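You operate a simulated robot arm through the tools that you are given. There is no shell and no other tool.

The job below is to be done with a simulated robot arm. You get a single attempt, and the scene is never put back.

TASK
Put things in order on the top of the gauge table. At the end: the orange groove brush from the top of the gauge table stands where the beige rubber block stood; the white glue bottle from the top of the gauge table stands where the orange groove brush stood; the green corner guard from the top of the gauge table stands where the white glue bottle stood; the beige rubber block stands on top of the green orbital sander; the orange bung stands on top of the orange pad; whatever was shut is shut again. Leave all else as you found it, and nothing knocked over.

Only the result counts: the job must be done as asked and must still hold three seconds after the hand-in. Knocking over, shifting, dropping, spilling or breaking anything else fails it.

THE ROBOT
A 5-joint arm with a two-finger parallel gripper, fixed in place. Base frame: the origin is at the foot of the arm, x ahead of it, y to its left, z up; the work surface is at about z = 0. Lengths are in mm, angles in rad, forces in N, time in s.
With the tool pointing down near the work surface it reaches from about 260 to 680 mm from the base axis. Its first joint turns from -1.152 to 1.152 rad. The tool tilts only in the upright plane through the base axis and itself; it spins freely about its own axis. Payload 2.9 kg.
The TCP is the grasp point between the finger pads, 30 mm short of the fingertips. In the tool frame z runs along the fingers and y along their closing line. The gripper opens to 110 mm. The fingers are 20 mm wide and 10 mm thick; the gripper's body (48 by 112 mm) begins 55 mm behind the TCP.
Orientation is that of the tool frame in the base frame, as a unit quaternion [w, x, y, z]. With the fingers straight down and closing along the base's y, the tool's x points along the base's -x, its y along +y and its z along -z.

THE INTERFACE
- The arm moves only by the tool step_arm. Its argument "plan" is a list of rows, each a list of 3 entries, a list of its own where there are three numbers: the finger opening in cm, from 0 to 11, then the shift along the tool's x, y, z in cm, then the turn, a rotation vector about the tool's x, y, z in rad. In form: [[jaw, [tx, ty, tz], [wx, wy, wz]], ...]. A call has 1 to 20 rows; each row shifts and turns the commanded pose from where the row before left it, along the tool's axes as they then stand. A row lasts 0.2 s, in which the tool goes at most 50 mm and 0.15 rad; a call with a longer step from one row to the next is refused whole, and so is a gripper value outside its range. A pose out of reach is approached as far as the arm can. The call stops where the force on the tool passes 40 N (or 10 N more than at its start, if that is more) or the arm is blocked; 0.2 s more then pass. Each finger travels about 108 mm/s and halts on what it meets, pressing with about 31 N; the grip force reading is that of the motor and also rises with nothing between the fingers. The clock runs only during rows and for 0.2 s after the last one: add rows that do not move to give the fingers time. It gives the time, the measured TCP pose, the force on the tool (base axes), the opening and the grip force at its end, in the units of the frame above (readings bear some noise), with the torque about the TCP (base axes, N m) and any sound that the robot's microphone picked up, and new pictures: "pictures" is both (left out), scene, wrist or none.
- Cameras (640 x 400 px; columns grow to the right, rows downward): "scene" is fixed at [33.3, -457.3, 589.1]; the picture's right is [0.74, -0.68, 0.00], its down [-0.47, -0.52, -0.71] and it looks along [0.48, 0.53, -0.70] (base axes); focal length 331 px, centre (320, 200). "wrist" rides on the gripper at [72, 17, -103] in the tool frame; the picture's right is [-0.23, 0.97, 0.00], its down [-0.76, -0.18, -0.62] and it looks along [-0.61, -0.14, 0.78] (tool axes); focal length 222 px, centre (320, 200). There is no depth. A picture from a camera that has moved, and an enlarged one, comes with that camera's place and axes in the base frame and with its lens.
- enlarge(camera, box): a new picture of the part [left, top, right, bottom] of that camera's present view, enlarged. It takes no simulated time.
- hand_in(): hands the job in; it is judged then, once.

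Nothing tells you positions but the pictures and the camera data. Unless the task says otherwise, let go and move clear before handing in.

The tools are called after "Request:" as name(argument=value, ...) on one line, values as JSON. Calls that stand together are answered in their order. step_arm: Moves the arm, as the interface text tells. Its arguments: {"type":"object","properties":{"plan":{"type":"array","items":{"type":"array"}},"pictures":{"type":"string","enum":["both","scene","wrist","none"]}},"required":["plan"]} The other tools are called the same way: enlarge (camera, box) takes an enlarged picture of a part of a camera's view; hand_in () hands the job in.

At the start:

```text
clock: 0.0
tool_pos: [420.5, 15.3, 261.3]
tcp_rot: [0.001, -0.001, 1.0, 0.0]
ft_force: [-0.3, -0.6, 0.7]
wrist_torque: [-0.02, 0.01, 0.0]
finger_gap: 110.1
finger_force: 0.0
```

scene: 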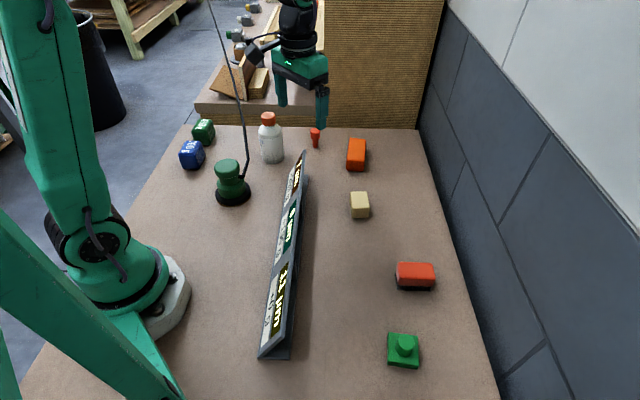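
wrist: 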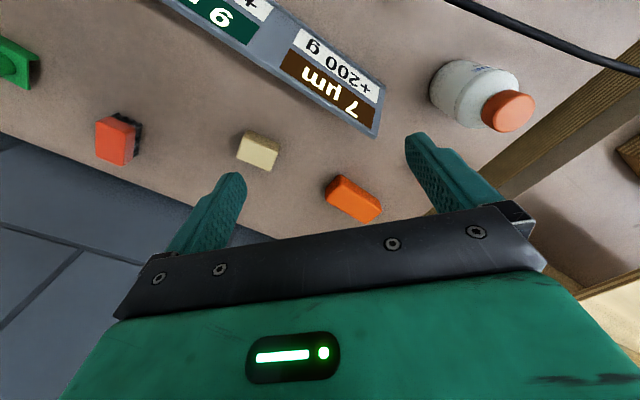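

I see the bench with a line of gauges/signs, a white glue bottle with an orange cap, small orange things, a beige block, an orange-red brush, a green corner guard and a green thing with a cord. I will enlarge parts of the view to identify each before moving.

Request:
enlarge(camera="scene", box=[170, 100, 330, 200])

Request:
enlarge(camera="scene", box=[290, 110, 450, 210])

Request:
enlarge(camera="scene", box=[320, 180, 480, 280])

Request:
enlarge(camera="scene", box=[320, 250, 480, 380])

Request:
enlarge(camera="scene", box=[190, 0, 350, 100])

Request:
enlarge(camera="wrist", box=[60, 60, 420, 260])

```text
4.00 times, centred on (250, 150) of scene
camera zoom: at [33.3, -457.3, 589.1], right [0.74, -0.68, 0.0], down [-0.47, -0.52, -0.71], along [0.48, 0.53, -0.7], focal length 1326 px, centre (600, 400)
```

zoom: 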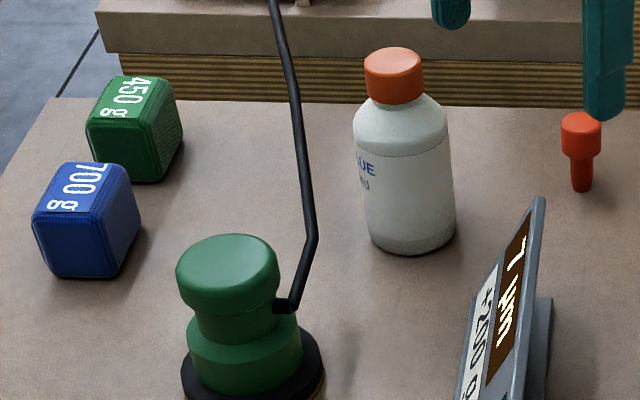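

```text
4.00 times, centred on (370, 160) of scene
camera zoom: at [33.3, -457.3, 589.1], right [0.74, -0.68, 0.0], down [-0.47, -0.52, -0.71], along [0.48, 0.53, -0.7], focal length 1326 px, centre (120, 360)
```

zoom: 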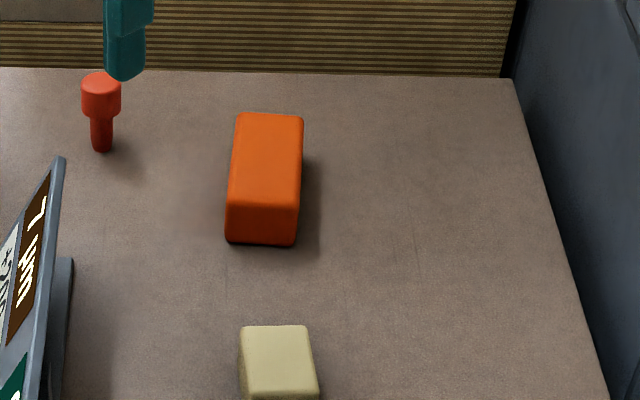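

```text
4.00 times, centred on (400, 230) of scene
camera zoom: at [33.3, -457.3, 589.1], right [0.74, -0.68, 0.0], down [-0.47, -0.52, -0.71], along [0.48, 0.53, -0.7], focal length 1326 px, centre (0, 80)
```

zoom: 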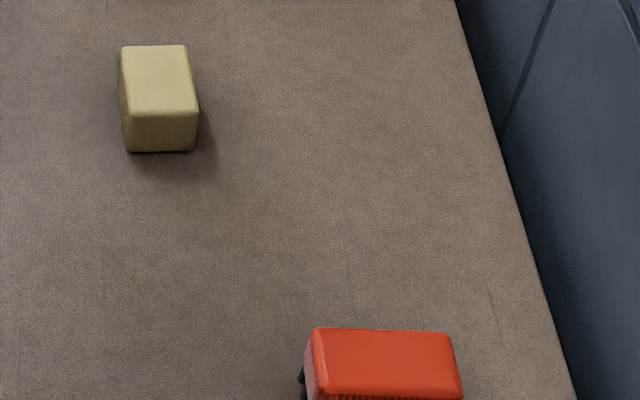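

```text
3.08 times, centred on (400, 315) of scene
camera zoom: at [33.3, -457.3, 589.1], right [0.74, -0.68, 0.0], down [-0.47, -0.52, -0.71], along [0.48, 0.53, -0.7], focal length 1020 px, centre (74, -154)
```

zoom: 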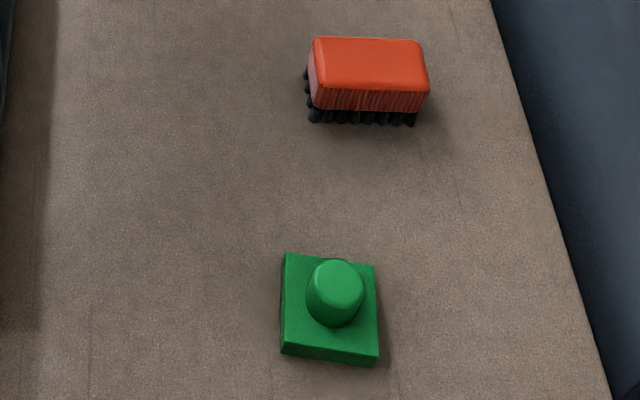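

```text
4.00 times, centred on (270, 50) of scene
camera zoom: at [33.3, -457.3, 589.1], right [0.74, -0.68, 0.0], down [-0.47, -0.52, -0.71], along [0.48, 0.53, -0.7], focal length 1326 px, centre (520, 800)
```

zoom: 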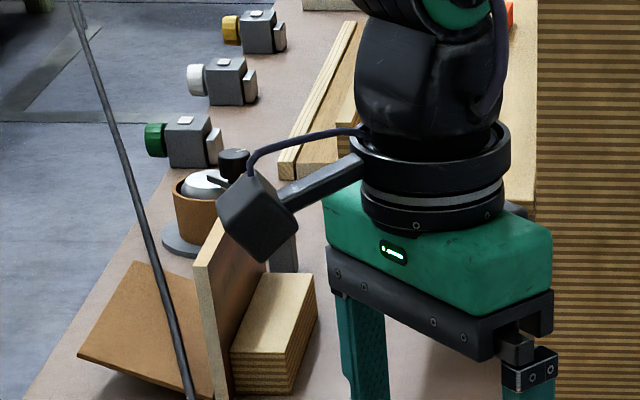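

```text
1.78 times, centred on (240, 160) of wrist
camera zoom: at [347.6, 30.1, 366.0], right [0.23, 0.97, 0.0], down [0.76, -0.18, 0.62], along [0.61, -0.14, -0.78], focal length 395 px, centre (462, 271)
```

zoom: 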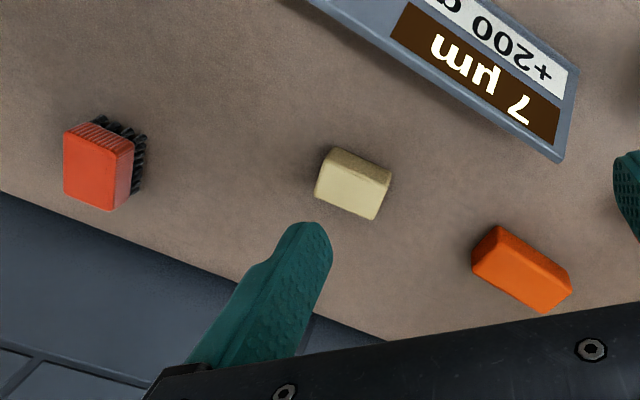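

The bench holds a sander with a cable (near x 290, y 154), the glue bottle (450, 200), the bung (581, 161), the pad (632, 39), the beige block (489, -103), the brush (416, -318) and the corner guard (288, -390). I want finer pictures of each, especially the sander's cable, before planning.

Request:
enlarge(camera="scene", box=[200, 145, 264, 210])

Request:
enlarge(camera="scene", box=[370, 320, 434, 376])

Request:
enlarge(camera="scene", box=[384, 254, 448, 296])

Request:
enlarge(camera="scene", box=[340, 186, 380, 222])

Request:
enlarge(camera="scene", box=[250, 105, 330, 170])

Request:
enlarge(camera="scene", box=[240, 150, 340, 370])

Request:
enlarge(camera="wrist", box=[380, 0, 640, 150])

```text
6.15 times, centred on (232, 178) of scene
camera zoom: at [33.3, -457.3, 589.1], right [0.74, -0.68, 0.0], down [-0.47, -0.52, -0.71], along [0.48, 0.53, -0.7], focal length 2039 px, centre (862, 338)
```

zoom: 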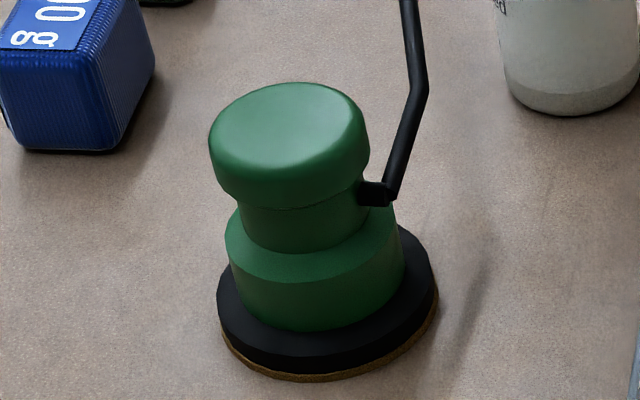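

```text
7.14 times, centred on (402, 348) of scene
camera zoom: at [33.3, -457.3, 589.1], right [0.74, -0.68, 0.0], down [-0.47, -0.52, -0.71], along [0.48, 0.53, -0.7], focal length 2367 px, centre (-266, -857)
```

zoom: 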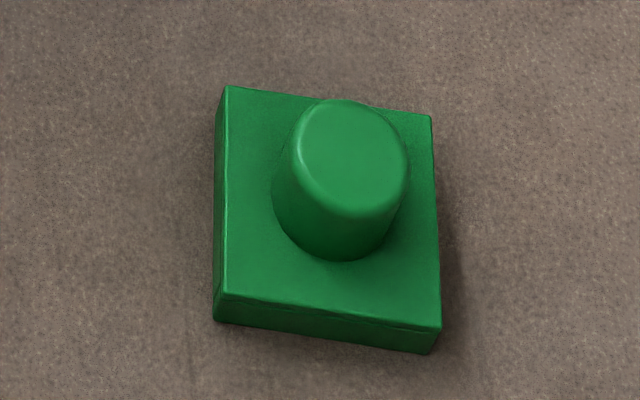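

```text
9.52 times, centred on (416, 275) of scene
camera zoom: at [33.3, -457.3, 589.1], right [0.74, -0.68, 0.0], down [-0.47, -0.52, -0.71], along [0.48, 0.53, -0.7], focal length 3156 px, centre (-594, -514)
```

zoom: 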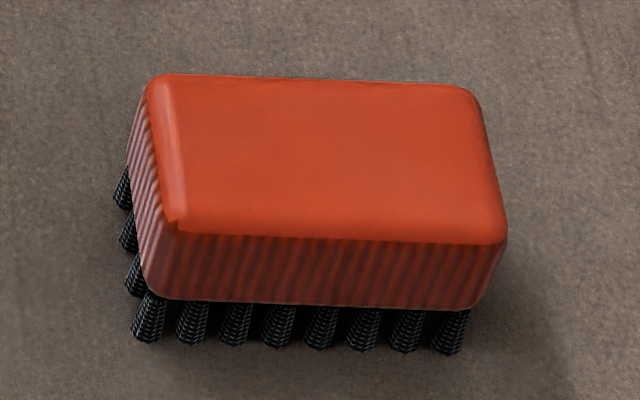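

```text
11.11 times, centred on (360, 204) of scene
camera zoom: at [33.3, -457.3, 589.1], right [0.74, -0.68, 0.0], down [-0.47, -0.52, -0.71], along [0.48, 0.53, -0.7], focal length 3682 px, centre (-124, 156)
```

zoom: 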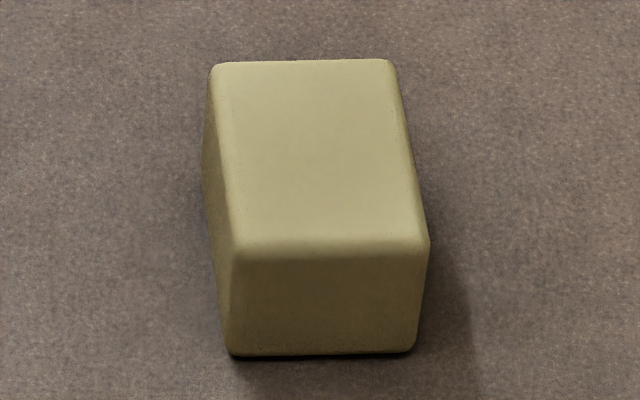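

```text
6.15 times, centred on (290, 138) of scene
camera zoom: at [33.3, -457.3, 589.1], right [0.74, -0.68, 0.0], down [-0.47, -0.52, -0.71], along [0.48, 0.53, -0.7], focal length 2039 px, centre (505, 585)
```

zoom: 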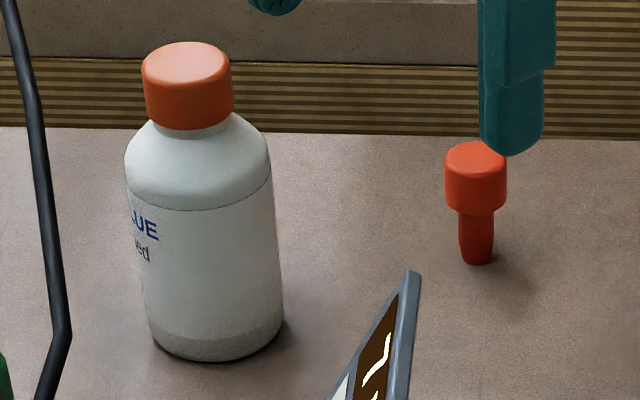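

```text
1.82 times, centred on (290, 260) of scene
camera zoom: at [33.3, -457.3, 589.1], right [0.74, -0.68, 0.0], down [-0.47, -0.52, -0.71], along [0.48, 0.53, -0.7], focal length 602 px, centre (374, 91)
```

zoom: 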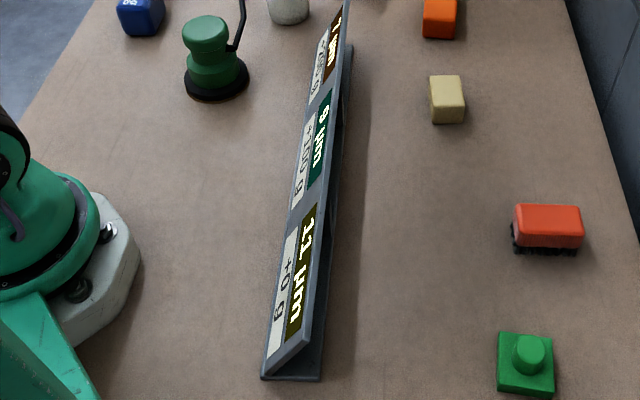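

```text
2.46 times, centred on (510, 75) of wrist
camera zoom: at [347.6, 30.1, 366.0], right [0.23, 0.97, 0.0], down [0.76, -0.18, 0.62], along [0.61, -0.14, -0.78], focal length 547 px, centre (-148, 508)
```

zoom: 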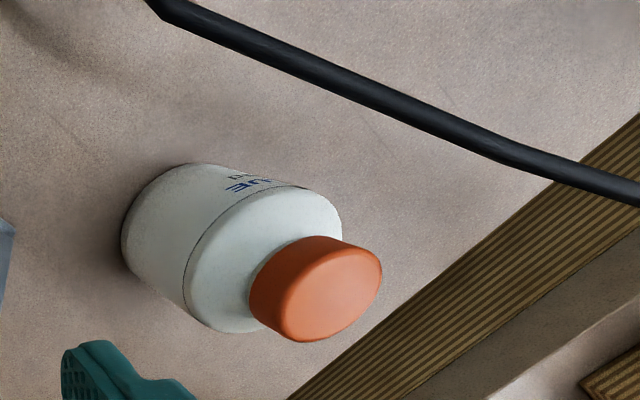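

The hose leaves the sander's neck and seems to run almost level at z ≈ 75–85 towards (440, 308), so I'll stay above it. First I go above the beige block (≈490, -103, 40 x 57 x 30 mm, turned about 40°), aligning the fingers with its short side.

Request:
step_arm(plan=[[11, [-1.74, -3.0, 1.5], [0, 0, 0]], [11, [-1.74, -3.0, 1.5], [0, 0, 0]], [11, [-1.74, -3.0, 1.5], [0, 0, 0]], [11, [-1.74, -3.0, 1.5], [0, 0, 0]], [11, [0, 0, 0], [0, 0, -0.144]], [11, [0, 0, 0], [0, 0, -0.144]], [11, [0, 0, 0], [0, 0, -0.144]], [11, [0, 0, 0], [0, 0, -0.144]], [11, [0, 0, 0], [0, 0, -0.144]], [11, [0, 0, 0], [0, 0, -0.144]], [11, [0, 0, 0], [0, 0, 0]]])

```text
clock: 2.4
tool_pos: [489.5, -106.2, 200.5]
tcp_rot: [-0.001, -0.419, 0.908, 0.0]
ft_force: [-0.3, -0.4, -0.4]
wrist_torque: [0.0, 0.0, 0.01]
finger_gap: 109.8
finger_force: 0.2
camera wrist: at [429.8, -151.2, 305.7], right [-0.59, 0.8, 0.0], down [0.63, 0.47, 0.62], along [0.5, 0.37, -0.78], focal length 222 px, centre (320, 200)
```

scene: 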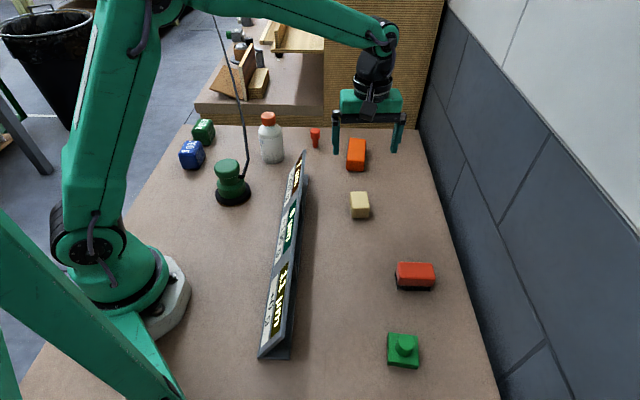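
wrist: 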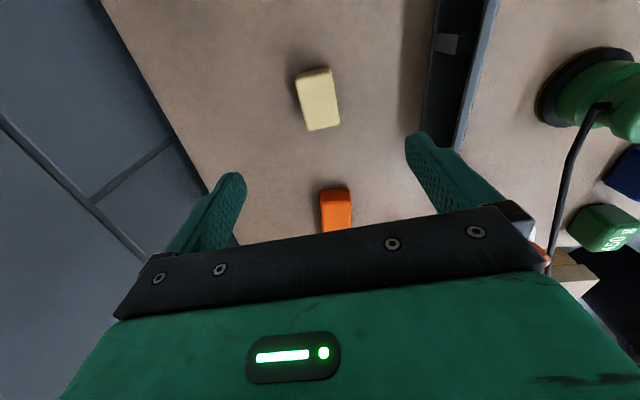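

The gripper is now over the beige block with fingers roughly aligned. I'll enlarge the wrist view to refine the block's centre and the hose's course.

Request:
enlarge(camera="wrist", box=[270, 50, 370, 150])

Request:
enlarge(camera="wrist", box=[520, 30, 640, 270])

Request:
enlarge(camera="scene", box=[190, 0, 290, 200])

```text
4.00 times, centred on (320, 100) of wrist
camera zoom: at [429.8, -151.2, 305.7], right [-0.59, 0.8, 0.0], down [0.63, 0.47, 0.62], along [0.5, 0.37, -0.78], focal length 888 px, centre (320, 600)
```

zoom: 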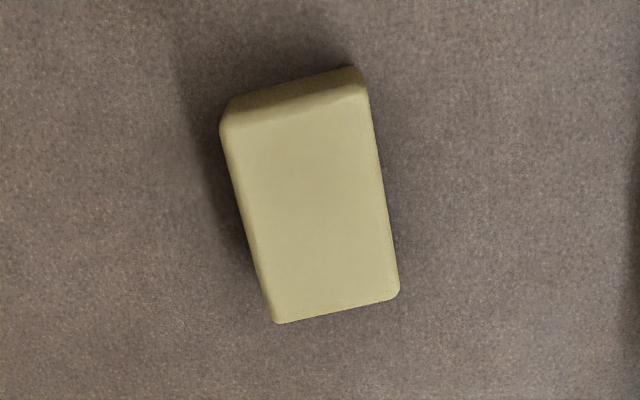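

```text
1.67 times, centred on (580, 150) of wrist
camera zoom: at [429.8, -151.2, 305.7], right [-0.59, 0.8, 0.0], down [0.63, 0.47, 0.62], along [0.5, 0.37, -0.78], focal length 370 px, centre (-113, 283)
```

zoom: 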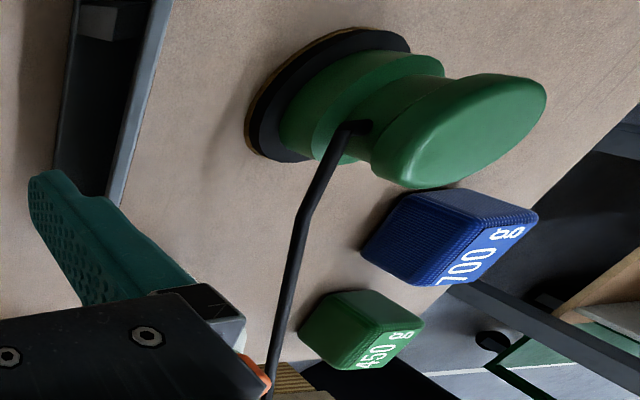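

```text
2.00 times, centred on (240, 100) of scene
camera zoom: at [33.3, -457.3, 589.1], right [0.74, -0.68, 0.0], down [-0.47, -0.52, -0.71], along [0.48, 0.53, -0.7], focal length 663 px, centre (480, 400)
```

zoom: 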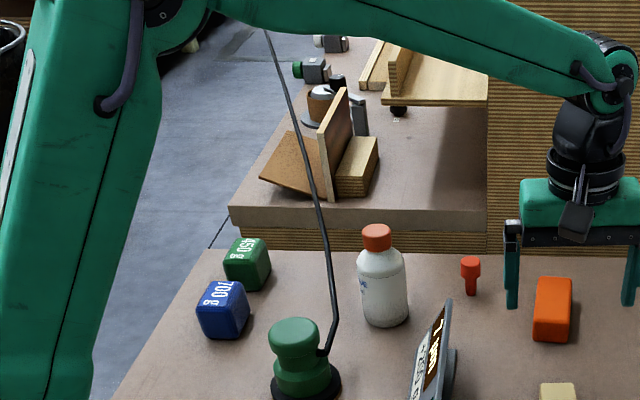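

The block's centre comes out at about (491, -107) with its short side at about 138°, and the hose runs at z ≈ 65–77, lower than the sander's top (≈ 93). I trim the turn and go down around the block.

Request:
step_arm(plan=[[11, [0, -0.13, 0], [0, 0, 0.03]], [10, [0, 0, 3.5], [0, 0, 0]], [9, [0, 0, 3.5], [0, 0, 0]], [8, [0, 0, 3.5], [0, 0, 0]], [8, [0, 0, 3.5], [0, 0, 0]], [8, [0, 0, 1.5], [0, 0, 0]], [8, [0, 0, 0], [0, 0, 0]]])

```text
clock: 4.0
tool_pos: [490.0, -106.3, 47.3]
tcp_rot: [-0.001, -0.405, 0.914, 0.0]
ft_force: [0.0, 0.2, 0.0]
wrist_torque: [-0.02, 0.0, 0.01]
finger_gap: 79.9
finger_force: 0.0
camera wrist: at [428.6, -150.7, 151.5], right [-0.57, 0.82, 0.0], down [0.64, 0.44, 0.62], along [0.51, 0.35, -0.78], focal length 222 px, centre (320, 200)
```

scene: 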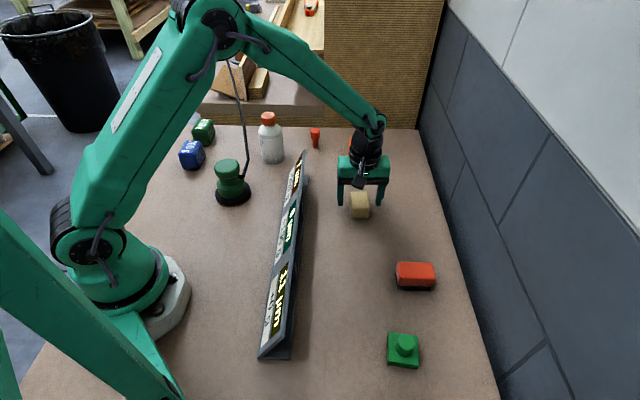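
wrist: 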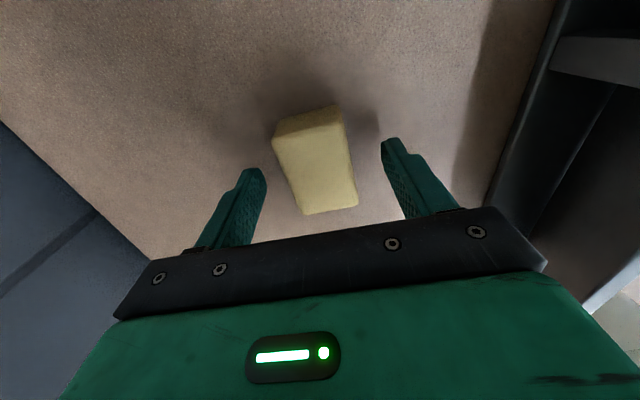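

The block sits between the fingers. I lower the last 13 mm and close on it.

Request:
step_arm(plan=[[8, [0.15, 0, 0.7], [0, 0, 0]], [8, [0, 0, 0.6], [0, 0, 0]], [8, [0, 0, 0], [0, 0, 0]], [3, [0, 0, 0], [0, 0, 0]], [3, [0, 0, 0], [0, 0, 0]], [3, [0, 0, 0], [0, 0, 0]]])

```text
clock: 5.4
tool_pos: [489.0, -106.6, 34.1]
tcp_rot: [0.0, -0.406, 0.914, 0.0]
ft_force: [0.4, 0.2, 0.1]
wrist_torque: [0.03, -0.03, 0.02]
finger_gap: 41.6
finger_force: 30.9
camera wrist: at [428.5, -151.3, 138.9], right [-0.57, 0.82, 0.0], down [0.64, 0.44, 0.62], along [0.51, 0.35, -0.78], focal length 222 px, centre (320, 200)
```

scene: 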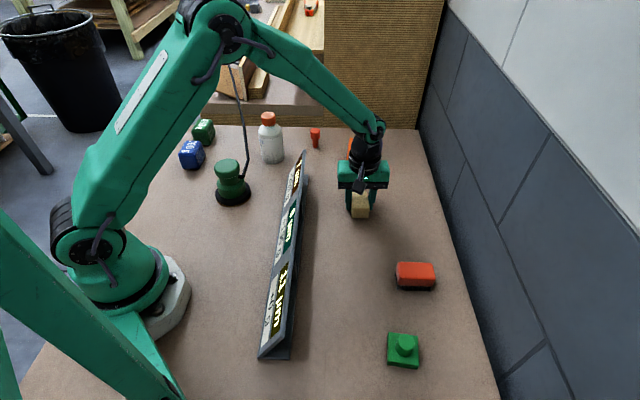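
wrist: 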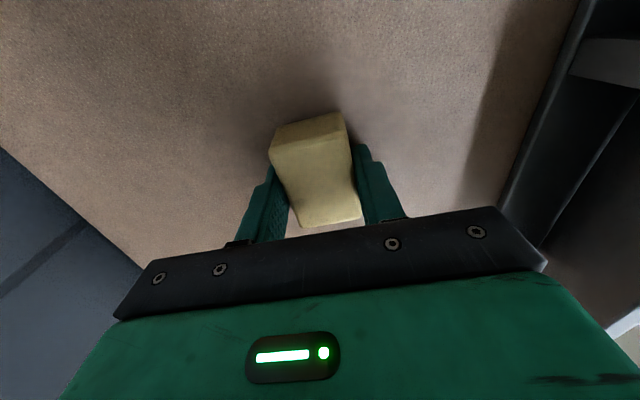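

The block is held (gap 41.6 mm). I lift it well above the sign and the hose and carry it to above the sander (≈286, 147), then look again.

Request:
step_arm(plan=[[3, [0, 0, -2.0], [0, 0, 0]], [3, [0, 0, -4.0], [0, 0, 0]], [3, [0, 0, -4.5], [0, 0, 0]], [3, [0, 0, -4.5], [0, 0, 0]], [3, [-0.64, 4.0, 0], [0, 0, 0]], [3, [-0.64, 4.0, 0], [0, 0, 0]], [3, [-0.64, 4.0, 0], [0, 0, 0]], [3, [-0.64, 4.0, 0], [0, 0, 0]], [3, [-0.64, 4.0, 0], [0, 0, 0]], [3, [-0.64, 4.0, 0], [0, 0, 0]], [3, [-0.64, 4.0, 0], [0, 0, 0]], [3, [-0.64, 4.0, 0], [0, 0, 0]], [3, [0, 0, 0], [0, 0, 0]]])

```text
clock: 8.2
tool_pos: [286.4, 147.2, 182.6]
tcp_rot: [-0.001, -0.405, 0.914, 0.0]
ft_force: [0.4, 0.1, 0.0]
wrist_torque: [0.02, -0.01, 0.0]
finger_gap: 41.3
finger_force: 30.5
camera wrist: at [226.0, 103.7, 287.4], right [-0.57, 0.82, 0.0], down [0.64, 0.44, 0.62], along [0.51, 0.35, -0.78], focal length 222 px, centre (320, 200)
```

scene: 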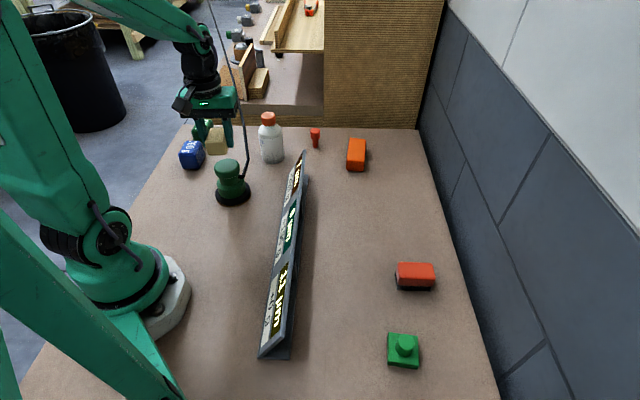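
wrist: 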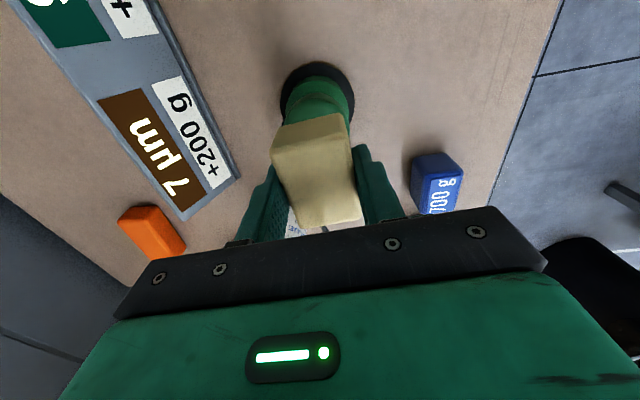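

The block is above the sander. I enlarge both views to fix the sander's axis and check the cap against the block.

Request:
enlarge(camera="wrist", box=[260, 50, 380, 140])

Request:
enlarge(camera="scene", box=[180, 80, 280, 210])

Request:
enlarge(camera="wrist", box=[240, 100, 400, 240])

```text
4.44 times, centred on (320, 95) of wrist
camera zoom: at [226.0, 103.7, 287.4], right [-0.57, 0.82, 0.0], down [0.64, 0.44, 0.62], along [0.51, 0.35, -0.78], focal length 987 px, centre (320, 667)
```

zoom: 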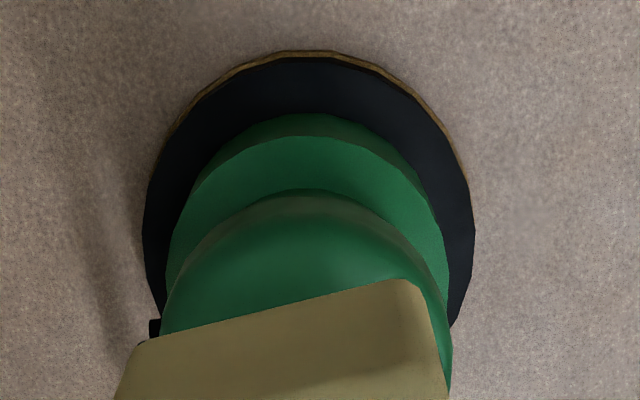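

```text
3.08 times, centred on (230, 145) of scene
camera zoom: at [33.3, -457.3, 589.1], right [0.74, -0.68, 0.0], down [-0.47, -0.52, -0.71], along [0.48, 0.53, -0.7], focal length 1020 px, centre (597, 369)
```

zoom: 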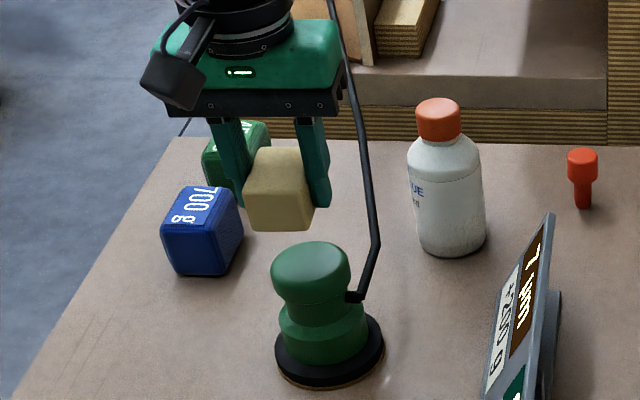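

```text
2.86 times, centred on (320, 170) of wrist
camera zoom: at [226.0, 103.7, 287.4], right [-0.57, 0.82, 0.0], down [0.64, 0.44, 0.62], along [0.51, 0.35, -0.78], focal length 635 px, centre (320, 286)
```

zoom: 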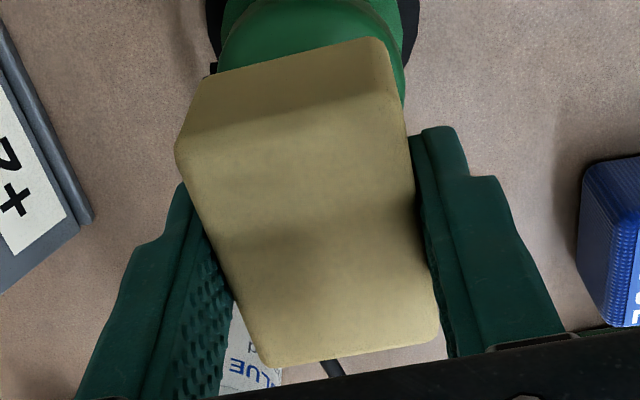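

I put the sander's axis at about (291, 144). I shift the block there and lower it to just above the cap to check the height and alignment.

Request:
step_arm(plan=[[3, [-0.07, -0.55, 0], [0, 0, 0]], [3, [0, 0, 2.0], [0, 0, 0]], [3, [0, 0, 2.0], [0, 0, 0]], [3, [0, 0, 0], [0, 0, 0]]])

Request:
enlarge(camera="scene", box=[190, 130, 270, 210])

Request:
enlarge(camera="wrist", box=[240, 60, 400, 220])

```text
clock: 9.2
tool_pos: [291.7, 142.9, 141.9]
tcp_rot: [-0.001, -0.405, 0.914, 0.0]
ft_force: [-0.1, 0.0, -0.7]
wrist_torque: [-0.02, 0.02, -0.03]
finger_gap: 41.4
finger_force: 31.2
camera wrist: at [231.3, 99.1, 247.1], right [-0.57, 0.82, 0.0], down [0.64, 0.44, 0.62], along [0.51, 0.35, -0.78], focal length 222 px, centre (320, 200)
```

scene: 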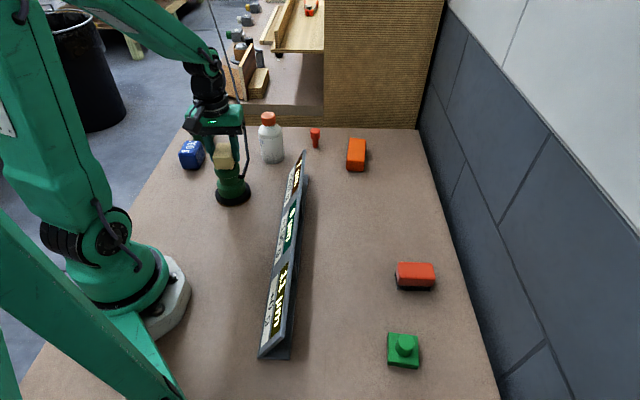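
wrist: 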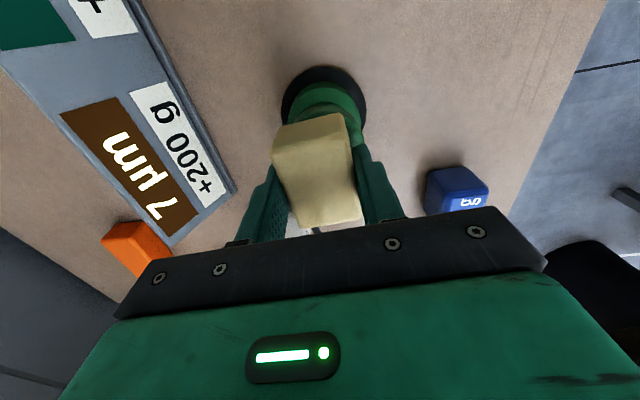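

```text
5.00 times, centred on (230, 170) of scene
camera zoom: at [33.3, -457.3, 589.1], right [0.74, -0.68, 0.0], down [-0.47, -0.52, -0.71], along [0.48, 0.53, -0.7], focal length 1657 px, centre (770, 350)
```

zoom: 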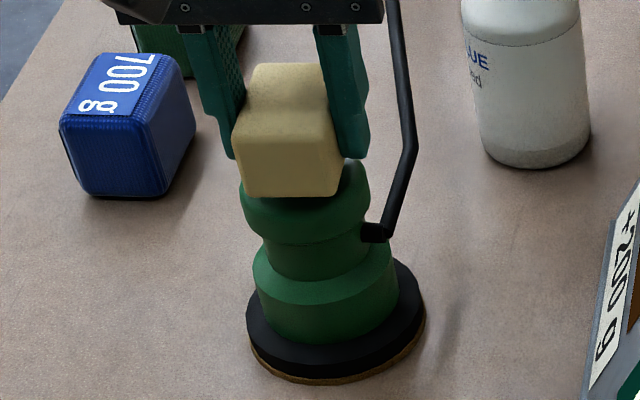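

```text
2.50 times, centred on (320, 140) of wrist
camera zoom: at [231.3, 99.1, 247.1], right [-0.57, 0.82, 0.0], down [0.64, 0.44, 0.62], along [0.51, 0.35, -0.78], focal length 555 px, centre (320, 350)
```

zoom: 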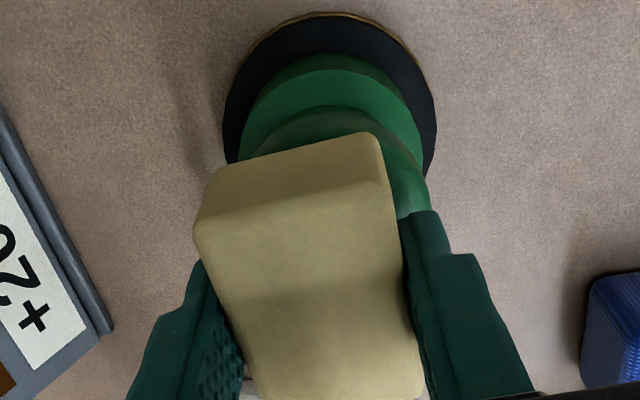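

The wrist and (offset-corrected) scene views agree that the block is centred over the sander within about 3 mm. I lower it gently, watching the force.

Request:
step_arm(plan=[[3, [0, 0, 0.5], [0, 0, 0]], [3, [0, 0, 0.4], [0, 0, 0]], [3, [0, 0, 0], [0, 0, 0]]], pictures="none")

Request:
enlarge(camera="scene", box=[205, 140, 255, 190])

```text
clock: 10.0
tool_pos: [292.8, 144.0, 134.5]
tcp_rot: [-0.001, -0.405, 0.914, 0.0]
ft_force: [-0.6, -0.1, -0.8]
wrist_torque: [0.02, 0.01, 0.0]
finger_gap: 41.6
finger_force: 31.1
```

```text
8.00 times, centred on (230, 165) of scene
camera zoom: at [33.3, -457.3, 589.1], right [0.74, -0.68, 0.0], down [-0.47, -0.52, -0.71], along [0.48, 0.53, -0.7], focal length 2651 px, centre (1040, 480)
```

zoom: 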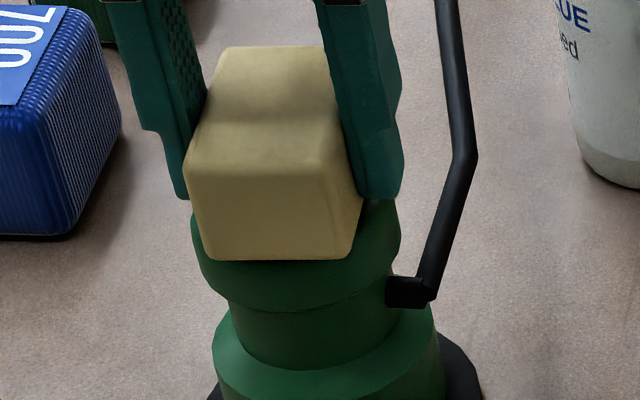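

Nearly in contact; I continue down in 2 mm steps, reading the force each time.

Request:
step_arm(plan=[[3, [0, 0, 0.2], [0, 0, 0]], [3, [0, 0, 0], [0, 0, 0]]], pictures="none")

Request:
step_arm(plan=[[3, [0, 0, 0.2], [0, 0, 0]], [3, [0, 0, 0], [0, 0, 0]]], pictures="none")

Request:
enlarge(camera="scene", box=[205, 140, 255, 190])

```text
clock: 10.6
tool_pos: [291.1, 142.8, 133.2]
tcp_rot: [0.0, -0.405, 0.914, 0.0]
ft_force: [-2.2, -1.3, 8.8]
wrist_torque: [0.01, 0.13, 0.03]
finger_gap: 41.3
finger_force: 31.2
```

```text
clock: 11.1
tool_pos: [293.1, 142.7, 131.1]
tcp_rot: [0.001, -0.406, 0.914, 0.0]
ft_force: [-1.7, -0.6, 7.5]
wrist_torque: [-0.1, 0.2, 0.03]
finger_gap: 41.6
finger_force: 30.9
stopped in row 2: the force on the tool passed its limit at 42 N (the readings are from after the stop); the commanded pose is now the measured one
```

```text
8.00 times, centred on (230, 165) of scene
camera zoom: at [33.2, -457.3, 589.1], right [0.74, -0.68, 0.0], down [-0.47, -0.52, -0.71], along [0.48, 0.53, -0.7], focal length 2651 px, centre (1040, 480)
```

zoom: 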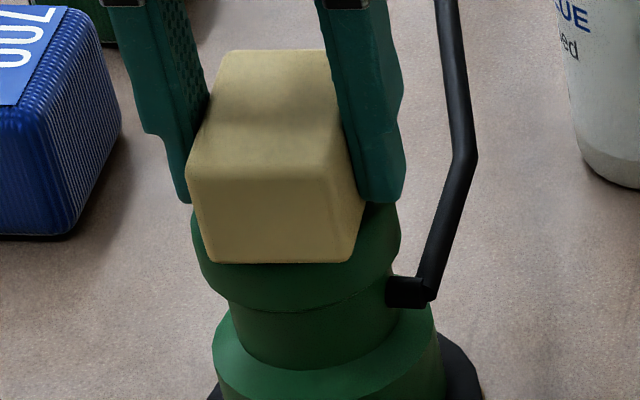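

The block rests on the cap (contact at TCP z ≈ 131). I open the fingers slightly and back straight up, then check.

Request:
step_arm(plan=[[4.4, [0, 0, 0], [0, 0, 0]], [5.0, [0, 0, 0], [0, 0, 0]], [6.0, [0, 0, 0], [0, 0, 0]], [6.5, [0, 0, 0], [0, 0, 0]], [6.5, [0, 0, -2.0], [0, 0, 0]], [6.5, [0, 0, -4.0], [0, 0, 0]], [6.5, [0, 0, -4.0], [0, 0, 0]], [6.5, [0, 0, 0], [0, 0, 0]]])

Request:
enlarge(camera="scene", box=[190, 130, 270, 210])

Request:
enlarge(camera="wrist", box=[240, 40, 400, 200])

```text
clock: 12.9
tool_pos: [290.9, 144.2, 232.2]
tcp_rot: [0.001, -0.406, 0.914, 0.0]
ft_force: [0.1, 0.1, 0.5]
wrist_torque: [0.0, 0.0, 0.0]
finger_gap: 65.1
finger_force: 0.0
camera wrist: at [229.8, 99.6, 336.5], right [-0.57, 0.82, 0.0], down [0.64, 0.44, 0.62], along [0.51, 0.36, -0.78], focal length 222 px, centre (320, 200)
```

scene: 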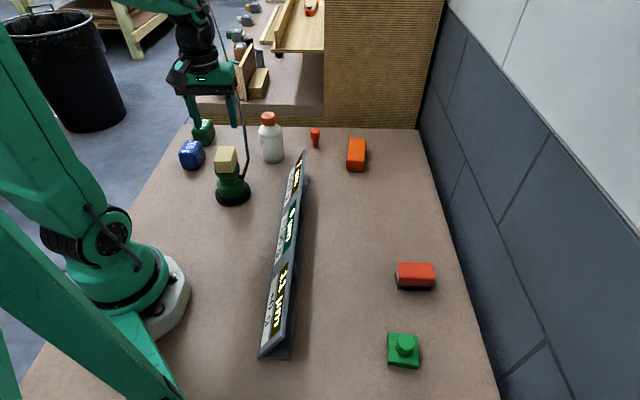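
wrist: 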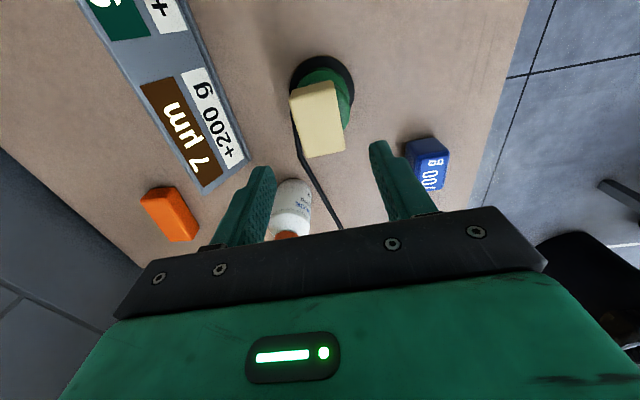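

```text
5.00 times, centred on (230, 170) of scene
camera zoom: at [33.3, -457.3, 589.1], right [0.74, -0.68, 0.0], down [-0.47, -0.52, -0.71], along [0.48, 0.53, -0.7], focal length 1657 px, centre (770, 350)
```

zoom: 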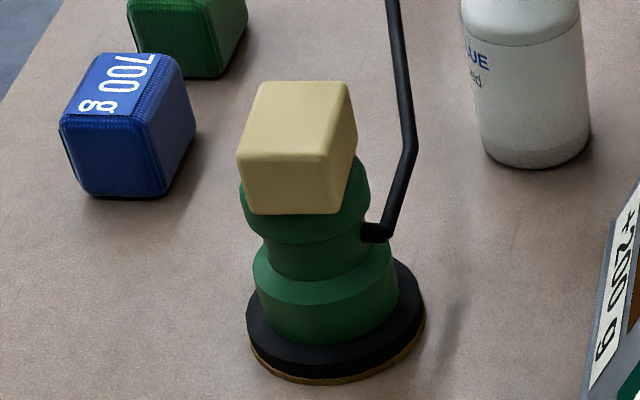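

```text
2.50 times, centred on (320, 120) of wrist
camera zoom: at [229.8, 99.6, 336.5], right [-0.57, 0.82, 0.0], down [0.64, 0.44, 0.62], along [0.51, 0.36, -0.78], focal length 555 px, centre (320, 400)
```

zoom: 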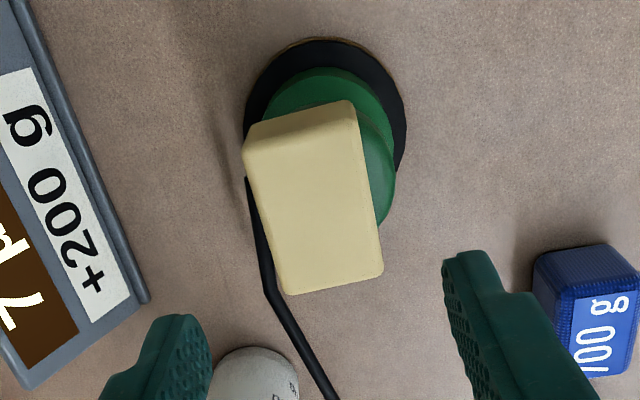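

The beige block stands on the sander, which hasn't moved. Next the brush (≈421, -319, long axis at about -45°): I travel there at z ≈ 230, then spin the tool so the fingers close across its short side.

Request:
step_arm(plan=[[8, [2.32, -3.7, 0], [0, 0, 0]], [8, [2.32, -3.7, 0], [0, 0, 0]], [8, [2.32, -3.7, 0], [0, 0, 0]], [8, [2.32, -3.7, 0], [0, 0, 0]], [8, [2.32, -3.7, 0], [0, 0, 0]], [8, [2.32, -3.7, 0], [0, 0, 0]], [8, [2.32, -3.7, 0], [0, 0, 0]], [8, [2.32, -3.7, 0], [0, 0, 0]], [8, [2.32, -3.7, 0], [0, 0, 0]], [8, [2.32, -3.7, 0], [0, 0, 0]], [8, [2.32, -3.7, 0], [0, 0, 0]], [8, [0, 0, 0], [0, 0, 0]]], pictures="wrist")

Request:
step_arm(plan=[[8, [0, 0, 0], [0, 0, 0.147]], [8, [0, 0, 0], [0, 0, 0.147]], [8, [0, 0, 0], [0, 0, 0.147]], [8, [0, 0, 0], [0, 0, 0.147]], [8, [0, 0, 0], [0, 0, 0.147]], [8, [0, 0, 0], [0, 0, 0.147]], [8, [0, 0, 0], [0, 0, 0.147]], [8, [0, 0, 0], [0, 0, 0.147]], [8, [0, 0, 0], [0, 0, 0.147]], [8, [0, 0, 0], [0, 0, 0.147]], [8, [0, 0, 0], [0, 0, 0.147]], [8, [0, 0, 2.0], [0, 0, 0]], [8, [0, 0, 2.0], [0, 0, 0]], [8, [0, 0, 0], [0, 0, 0]]])

```text
clock: 15.5
tool_pos: [424.0, -318.8, 231.4]
tcp_rot: [0.001, -0.406, 0.914, 0.0]
ft_force: [0.5, -0.9, 0.1]
wrist_torque: [0.03, -0.02, 0.02]
finger_gap: 80.1
finger_force: 0.0
camera wrist: at [362.2, -363.3, 336.4], right [-0.57, 0.82, 0.0], down [0.64, 0.45, 0.62], along [0.51, 0.35, -0.78], focal length 222 px, centre (320, 200)
```

wrist: 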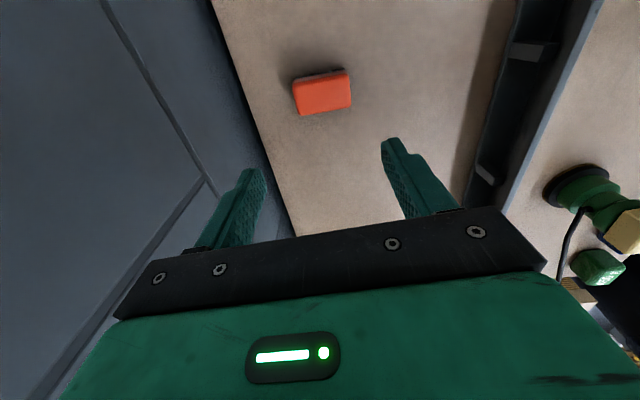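

```text
clock: 18.5
tool_pos: [424.5, -318.1, 191.0]
tcp_rot: [0.001, 0.381, 0.925, -0.001]
ft_force: [0.2, 0.8, 0.1]
wrist_torque: [-0.03, -0.02, 0.01]
finger_gap: 79.9
finger_force: 0.1
camera wrist: at [384.8, -257.4, 295.9], right [0.85, 0.53, 0.0], down [0.41, -0.66, 0.62], along [0.33, -0.53, -0.78], focal length 222 px, centre (320, 200)
```

scene: 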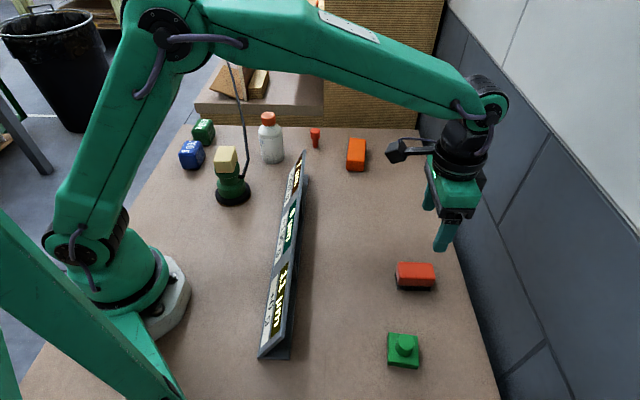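
wrist: 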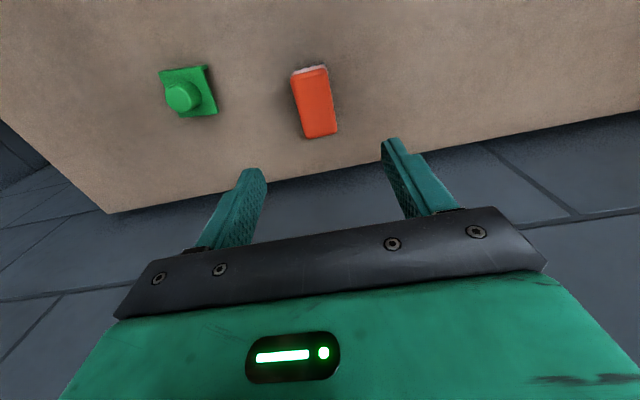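

The tool is over the brush with its long side running between the fingers. I enlarge the wrist view to refine position and angle of the brush and the corner guard.

Request:
enlarge(camera="wrist", box=[270, 50, 370, 150])

Request:
enlarge(camera="wrist", box=[140, 50, 240, 130])

```text
4.00 times, centred on (320, 100) of wrist
camera zoom: at [384.8, -257.4, 295.9], right [0.85, 0.53, 0.0], down [0.41, -0.66, 0.62], along [0.33, -0.53, -0.78], focal length 888 px, centre (320, 600)
```

zoom: 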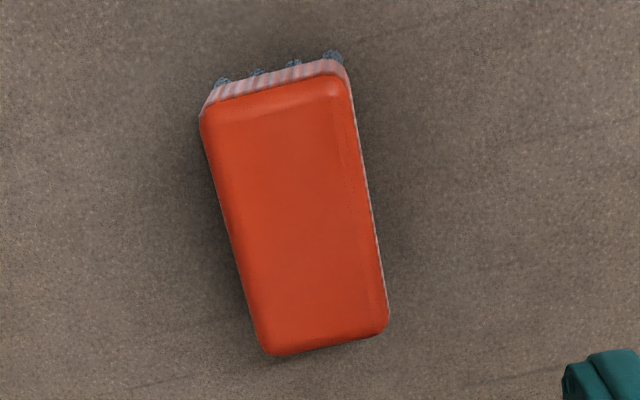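

```text
5.00 times, centred on (190, 90) of wrist
camera zoom: at [384.8, -257.4, 295.9], right [0.85, 0.53, 0.0], down [0.41, -0.66, 0.62], along [0.33, -0.53, -0.78], focal length 1111 px, centre (970, 750)
```

zoom: 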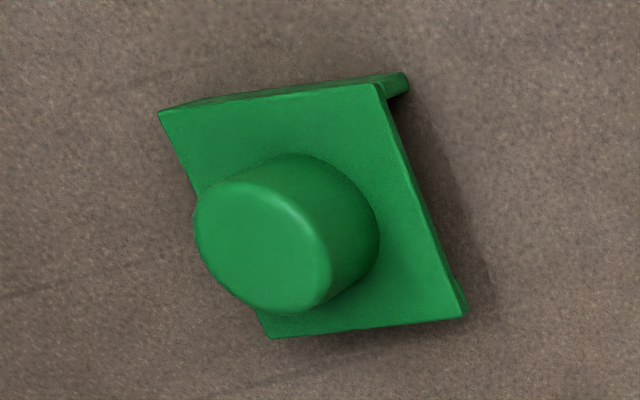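

The brush's centre is about (420, -322), height ≈ 40 mm. I trim and descend to z ≈ 55, then check before the final approach.

Request:
step_arm(plan=[[8, [0.04, -0.66, 0], [0, 0, 0.026]], [8, [0, 0, 3.5], [0, 0, 0]], [8, [0, 0, 3.5], [0, 0, 0]], [8, [0, 0, 3.5], [0, 0, 0]], [8, [0, 0, 3.0], [0, 0, 0]], [8, [0, 0, 0], [0, 0, 0]]])

Request:
enlarge(camera="wrist", box=[230, 80, 410, 240])

Request:
enlarge(camera="scene", box=[370, 220, 470, 300])

```text
clock: 19.9
tool_pos: [418.1, -324.1, 55.6]
tcp_rot: [0.001, 0.392, 0.92, -0.001]
ft_force: [-0.7, 0.1, 0.1]
wrist_torque: [0.01, 0.01, -0.03]
finger_gap: 80.0
finger_force: 0.0
camera wrist: at [380.0, -261.4, 160.7], right [0.86, 0.51, 0.0], down [0.4, -0.67, 0.62], along [0.32, -0.54, -0.78], focal length 222 px, centre (320, 200)
```

scene: 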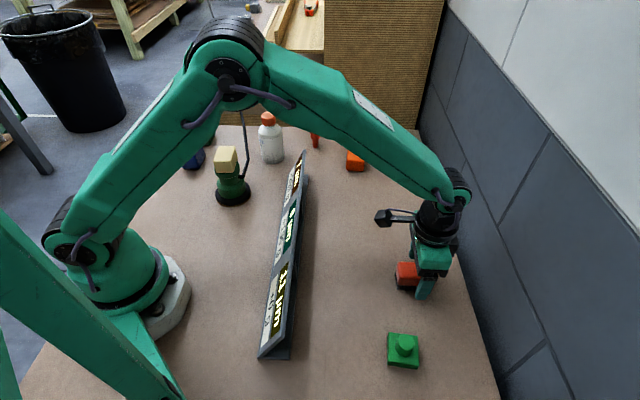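
wrist: 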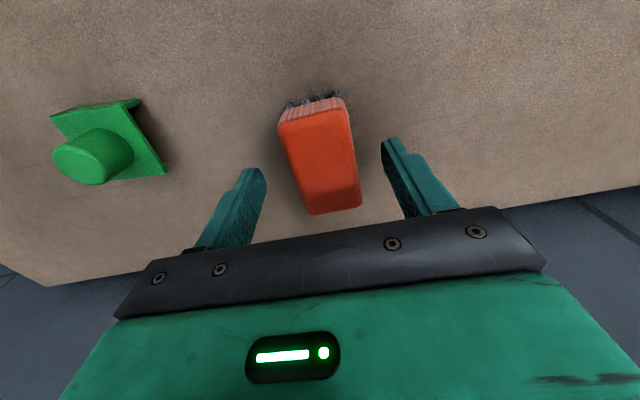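

```text
2.50 times, centred on (320, 160) of wrist
camera zoom: at [380.0, -261.4, 160.7], right [0.86, 0.51, 0.0], down [0.4, -0.67, 0.62], along [0.32, -0.54, -0.78], focal length 555 px, centre (320, 300)
```

zoom: 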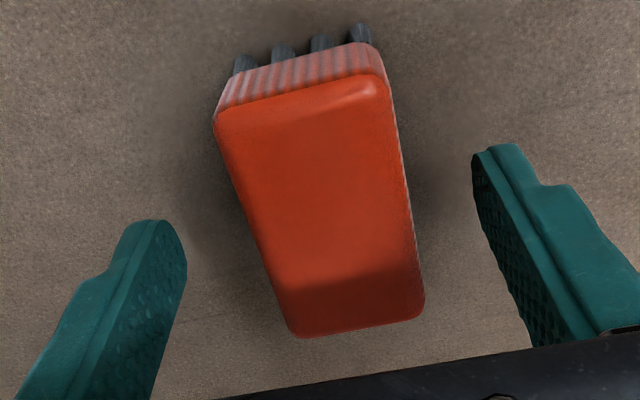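

```text
5.00 times, centred on (420, 260) of scene
camera zoom: at [33.3, -457.3, 589.1], right [0.74, -0.68, 0.0], down [-0.47, -0.52, -0.71], along [0.48, 0.53, -0.7], focal length 1657 px, centre (-180, -100)
```

zoom: 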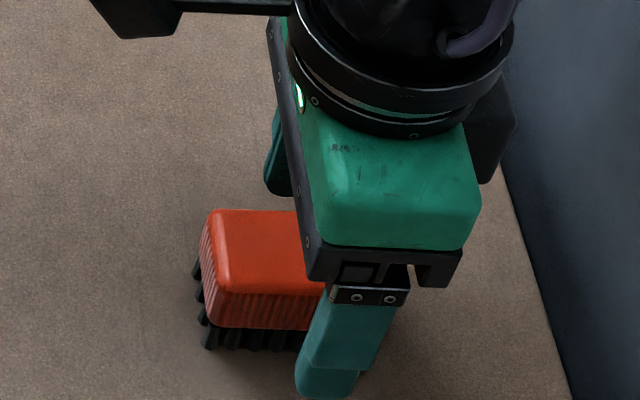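

The brush is well centred between the fingers. I go down to z ≈ 40 (fingertips 10 mm above the table) and close.

Request:
step_arm(plan=[[8, [0.2, 0.1, 0.8], [0, 0, 0]], [8, [0, 0, 0.75], [0, 0, 0]], [8, [0, 0, 0], [0, 0, 0]], [2.5, [0, 0, 0], [0, 0, 0]], [2.5, [0, 0, 0], [0, 0, 0]], [2.5, [0, 0, 0], [0, 0, 0]]], pictures="wrist")

Request:
enlarge(camera="scene", box=[370, 220, 470, 300])

```text
clock: 21.3
tool_pos: [416.3, -321.3, 40.9]
tcp_rot: [0.001, 0.392, 0.92, 0.001]
ft_force: [-0.1, -0.2, 0.1]
wrist_torque: [-0.01, -0.02, -0.01]
finger_gap: 39.7
finger_force: 30.9
camera wrist: at [379.4, -259.4, 145.5], right [0.86, 0.51, 0.0], down [0.4, -0.67, 0.62], along [0.32, -0.54, -0.78], focal length 222 px, centre (320, 200)
```

wrist: 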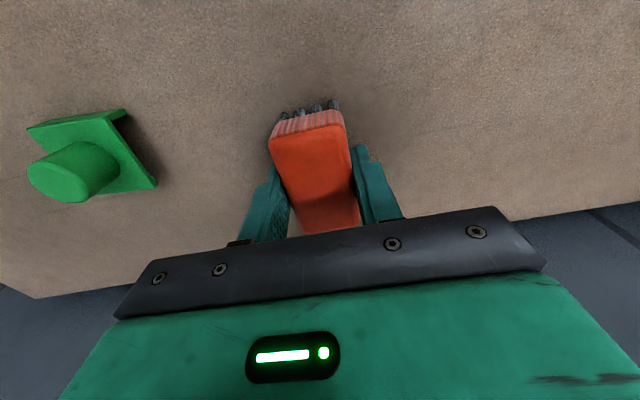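

```text
5.00 times, centred on (420, 260) of scene
camera zoom: at [33.3, -457.3, 589.1], right [0.74, -0.68, 0.0], down [-0.47, -0.52, -0.71], along [0.48, 0.53, -0.7], focal length 1657 px, centre (-180, -100)
```

zoom: 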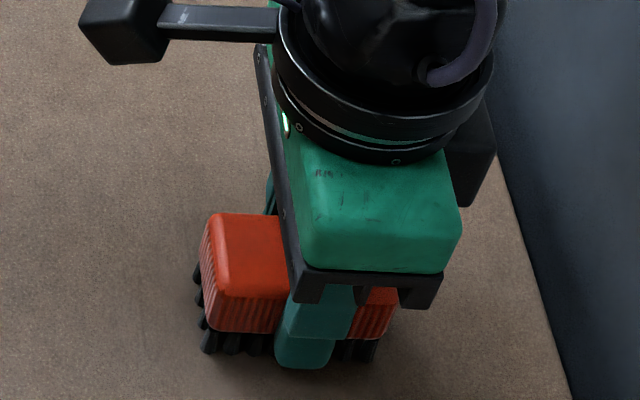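

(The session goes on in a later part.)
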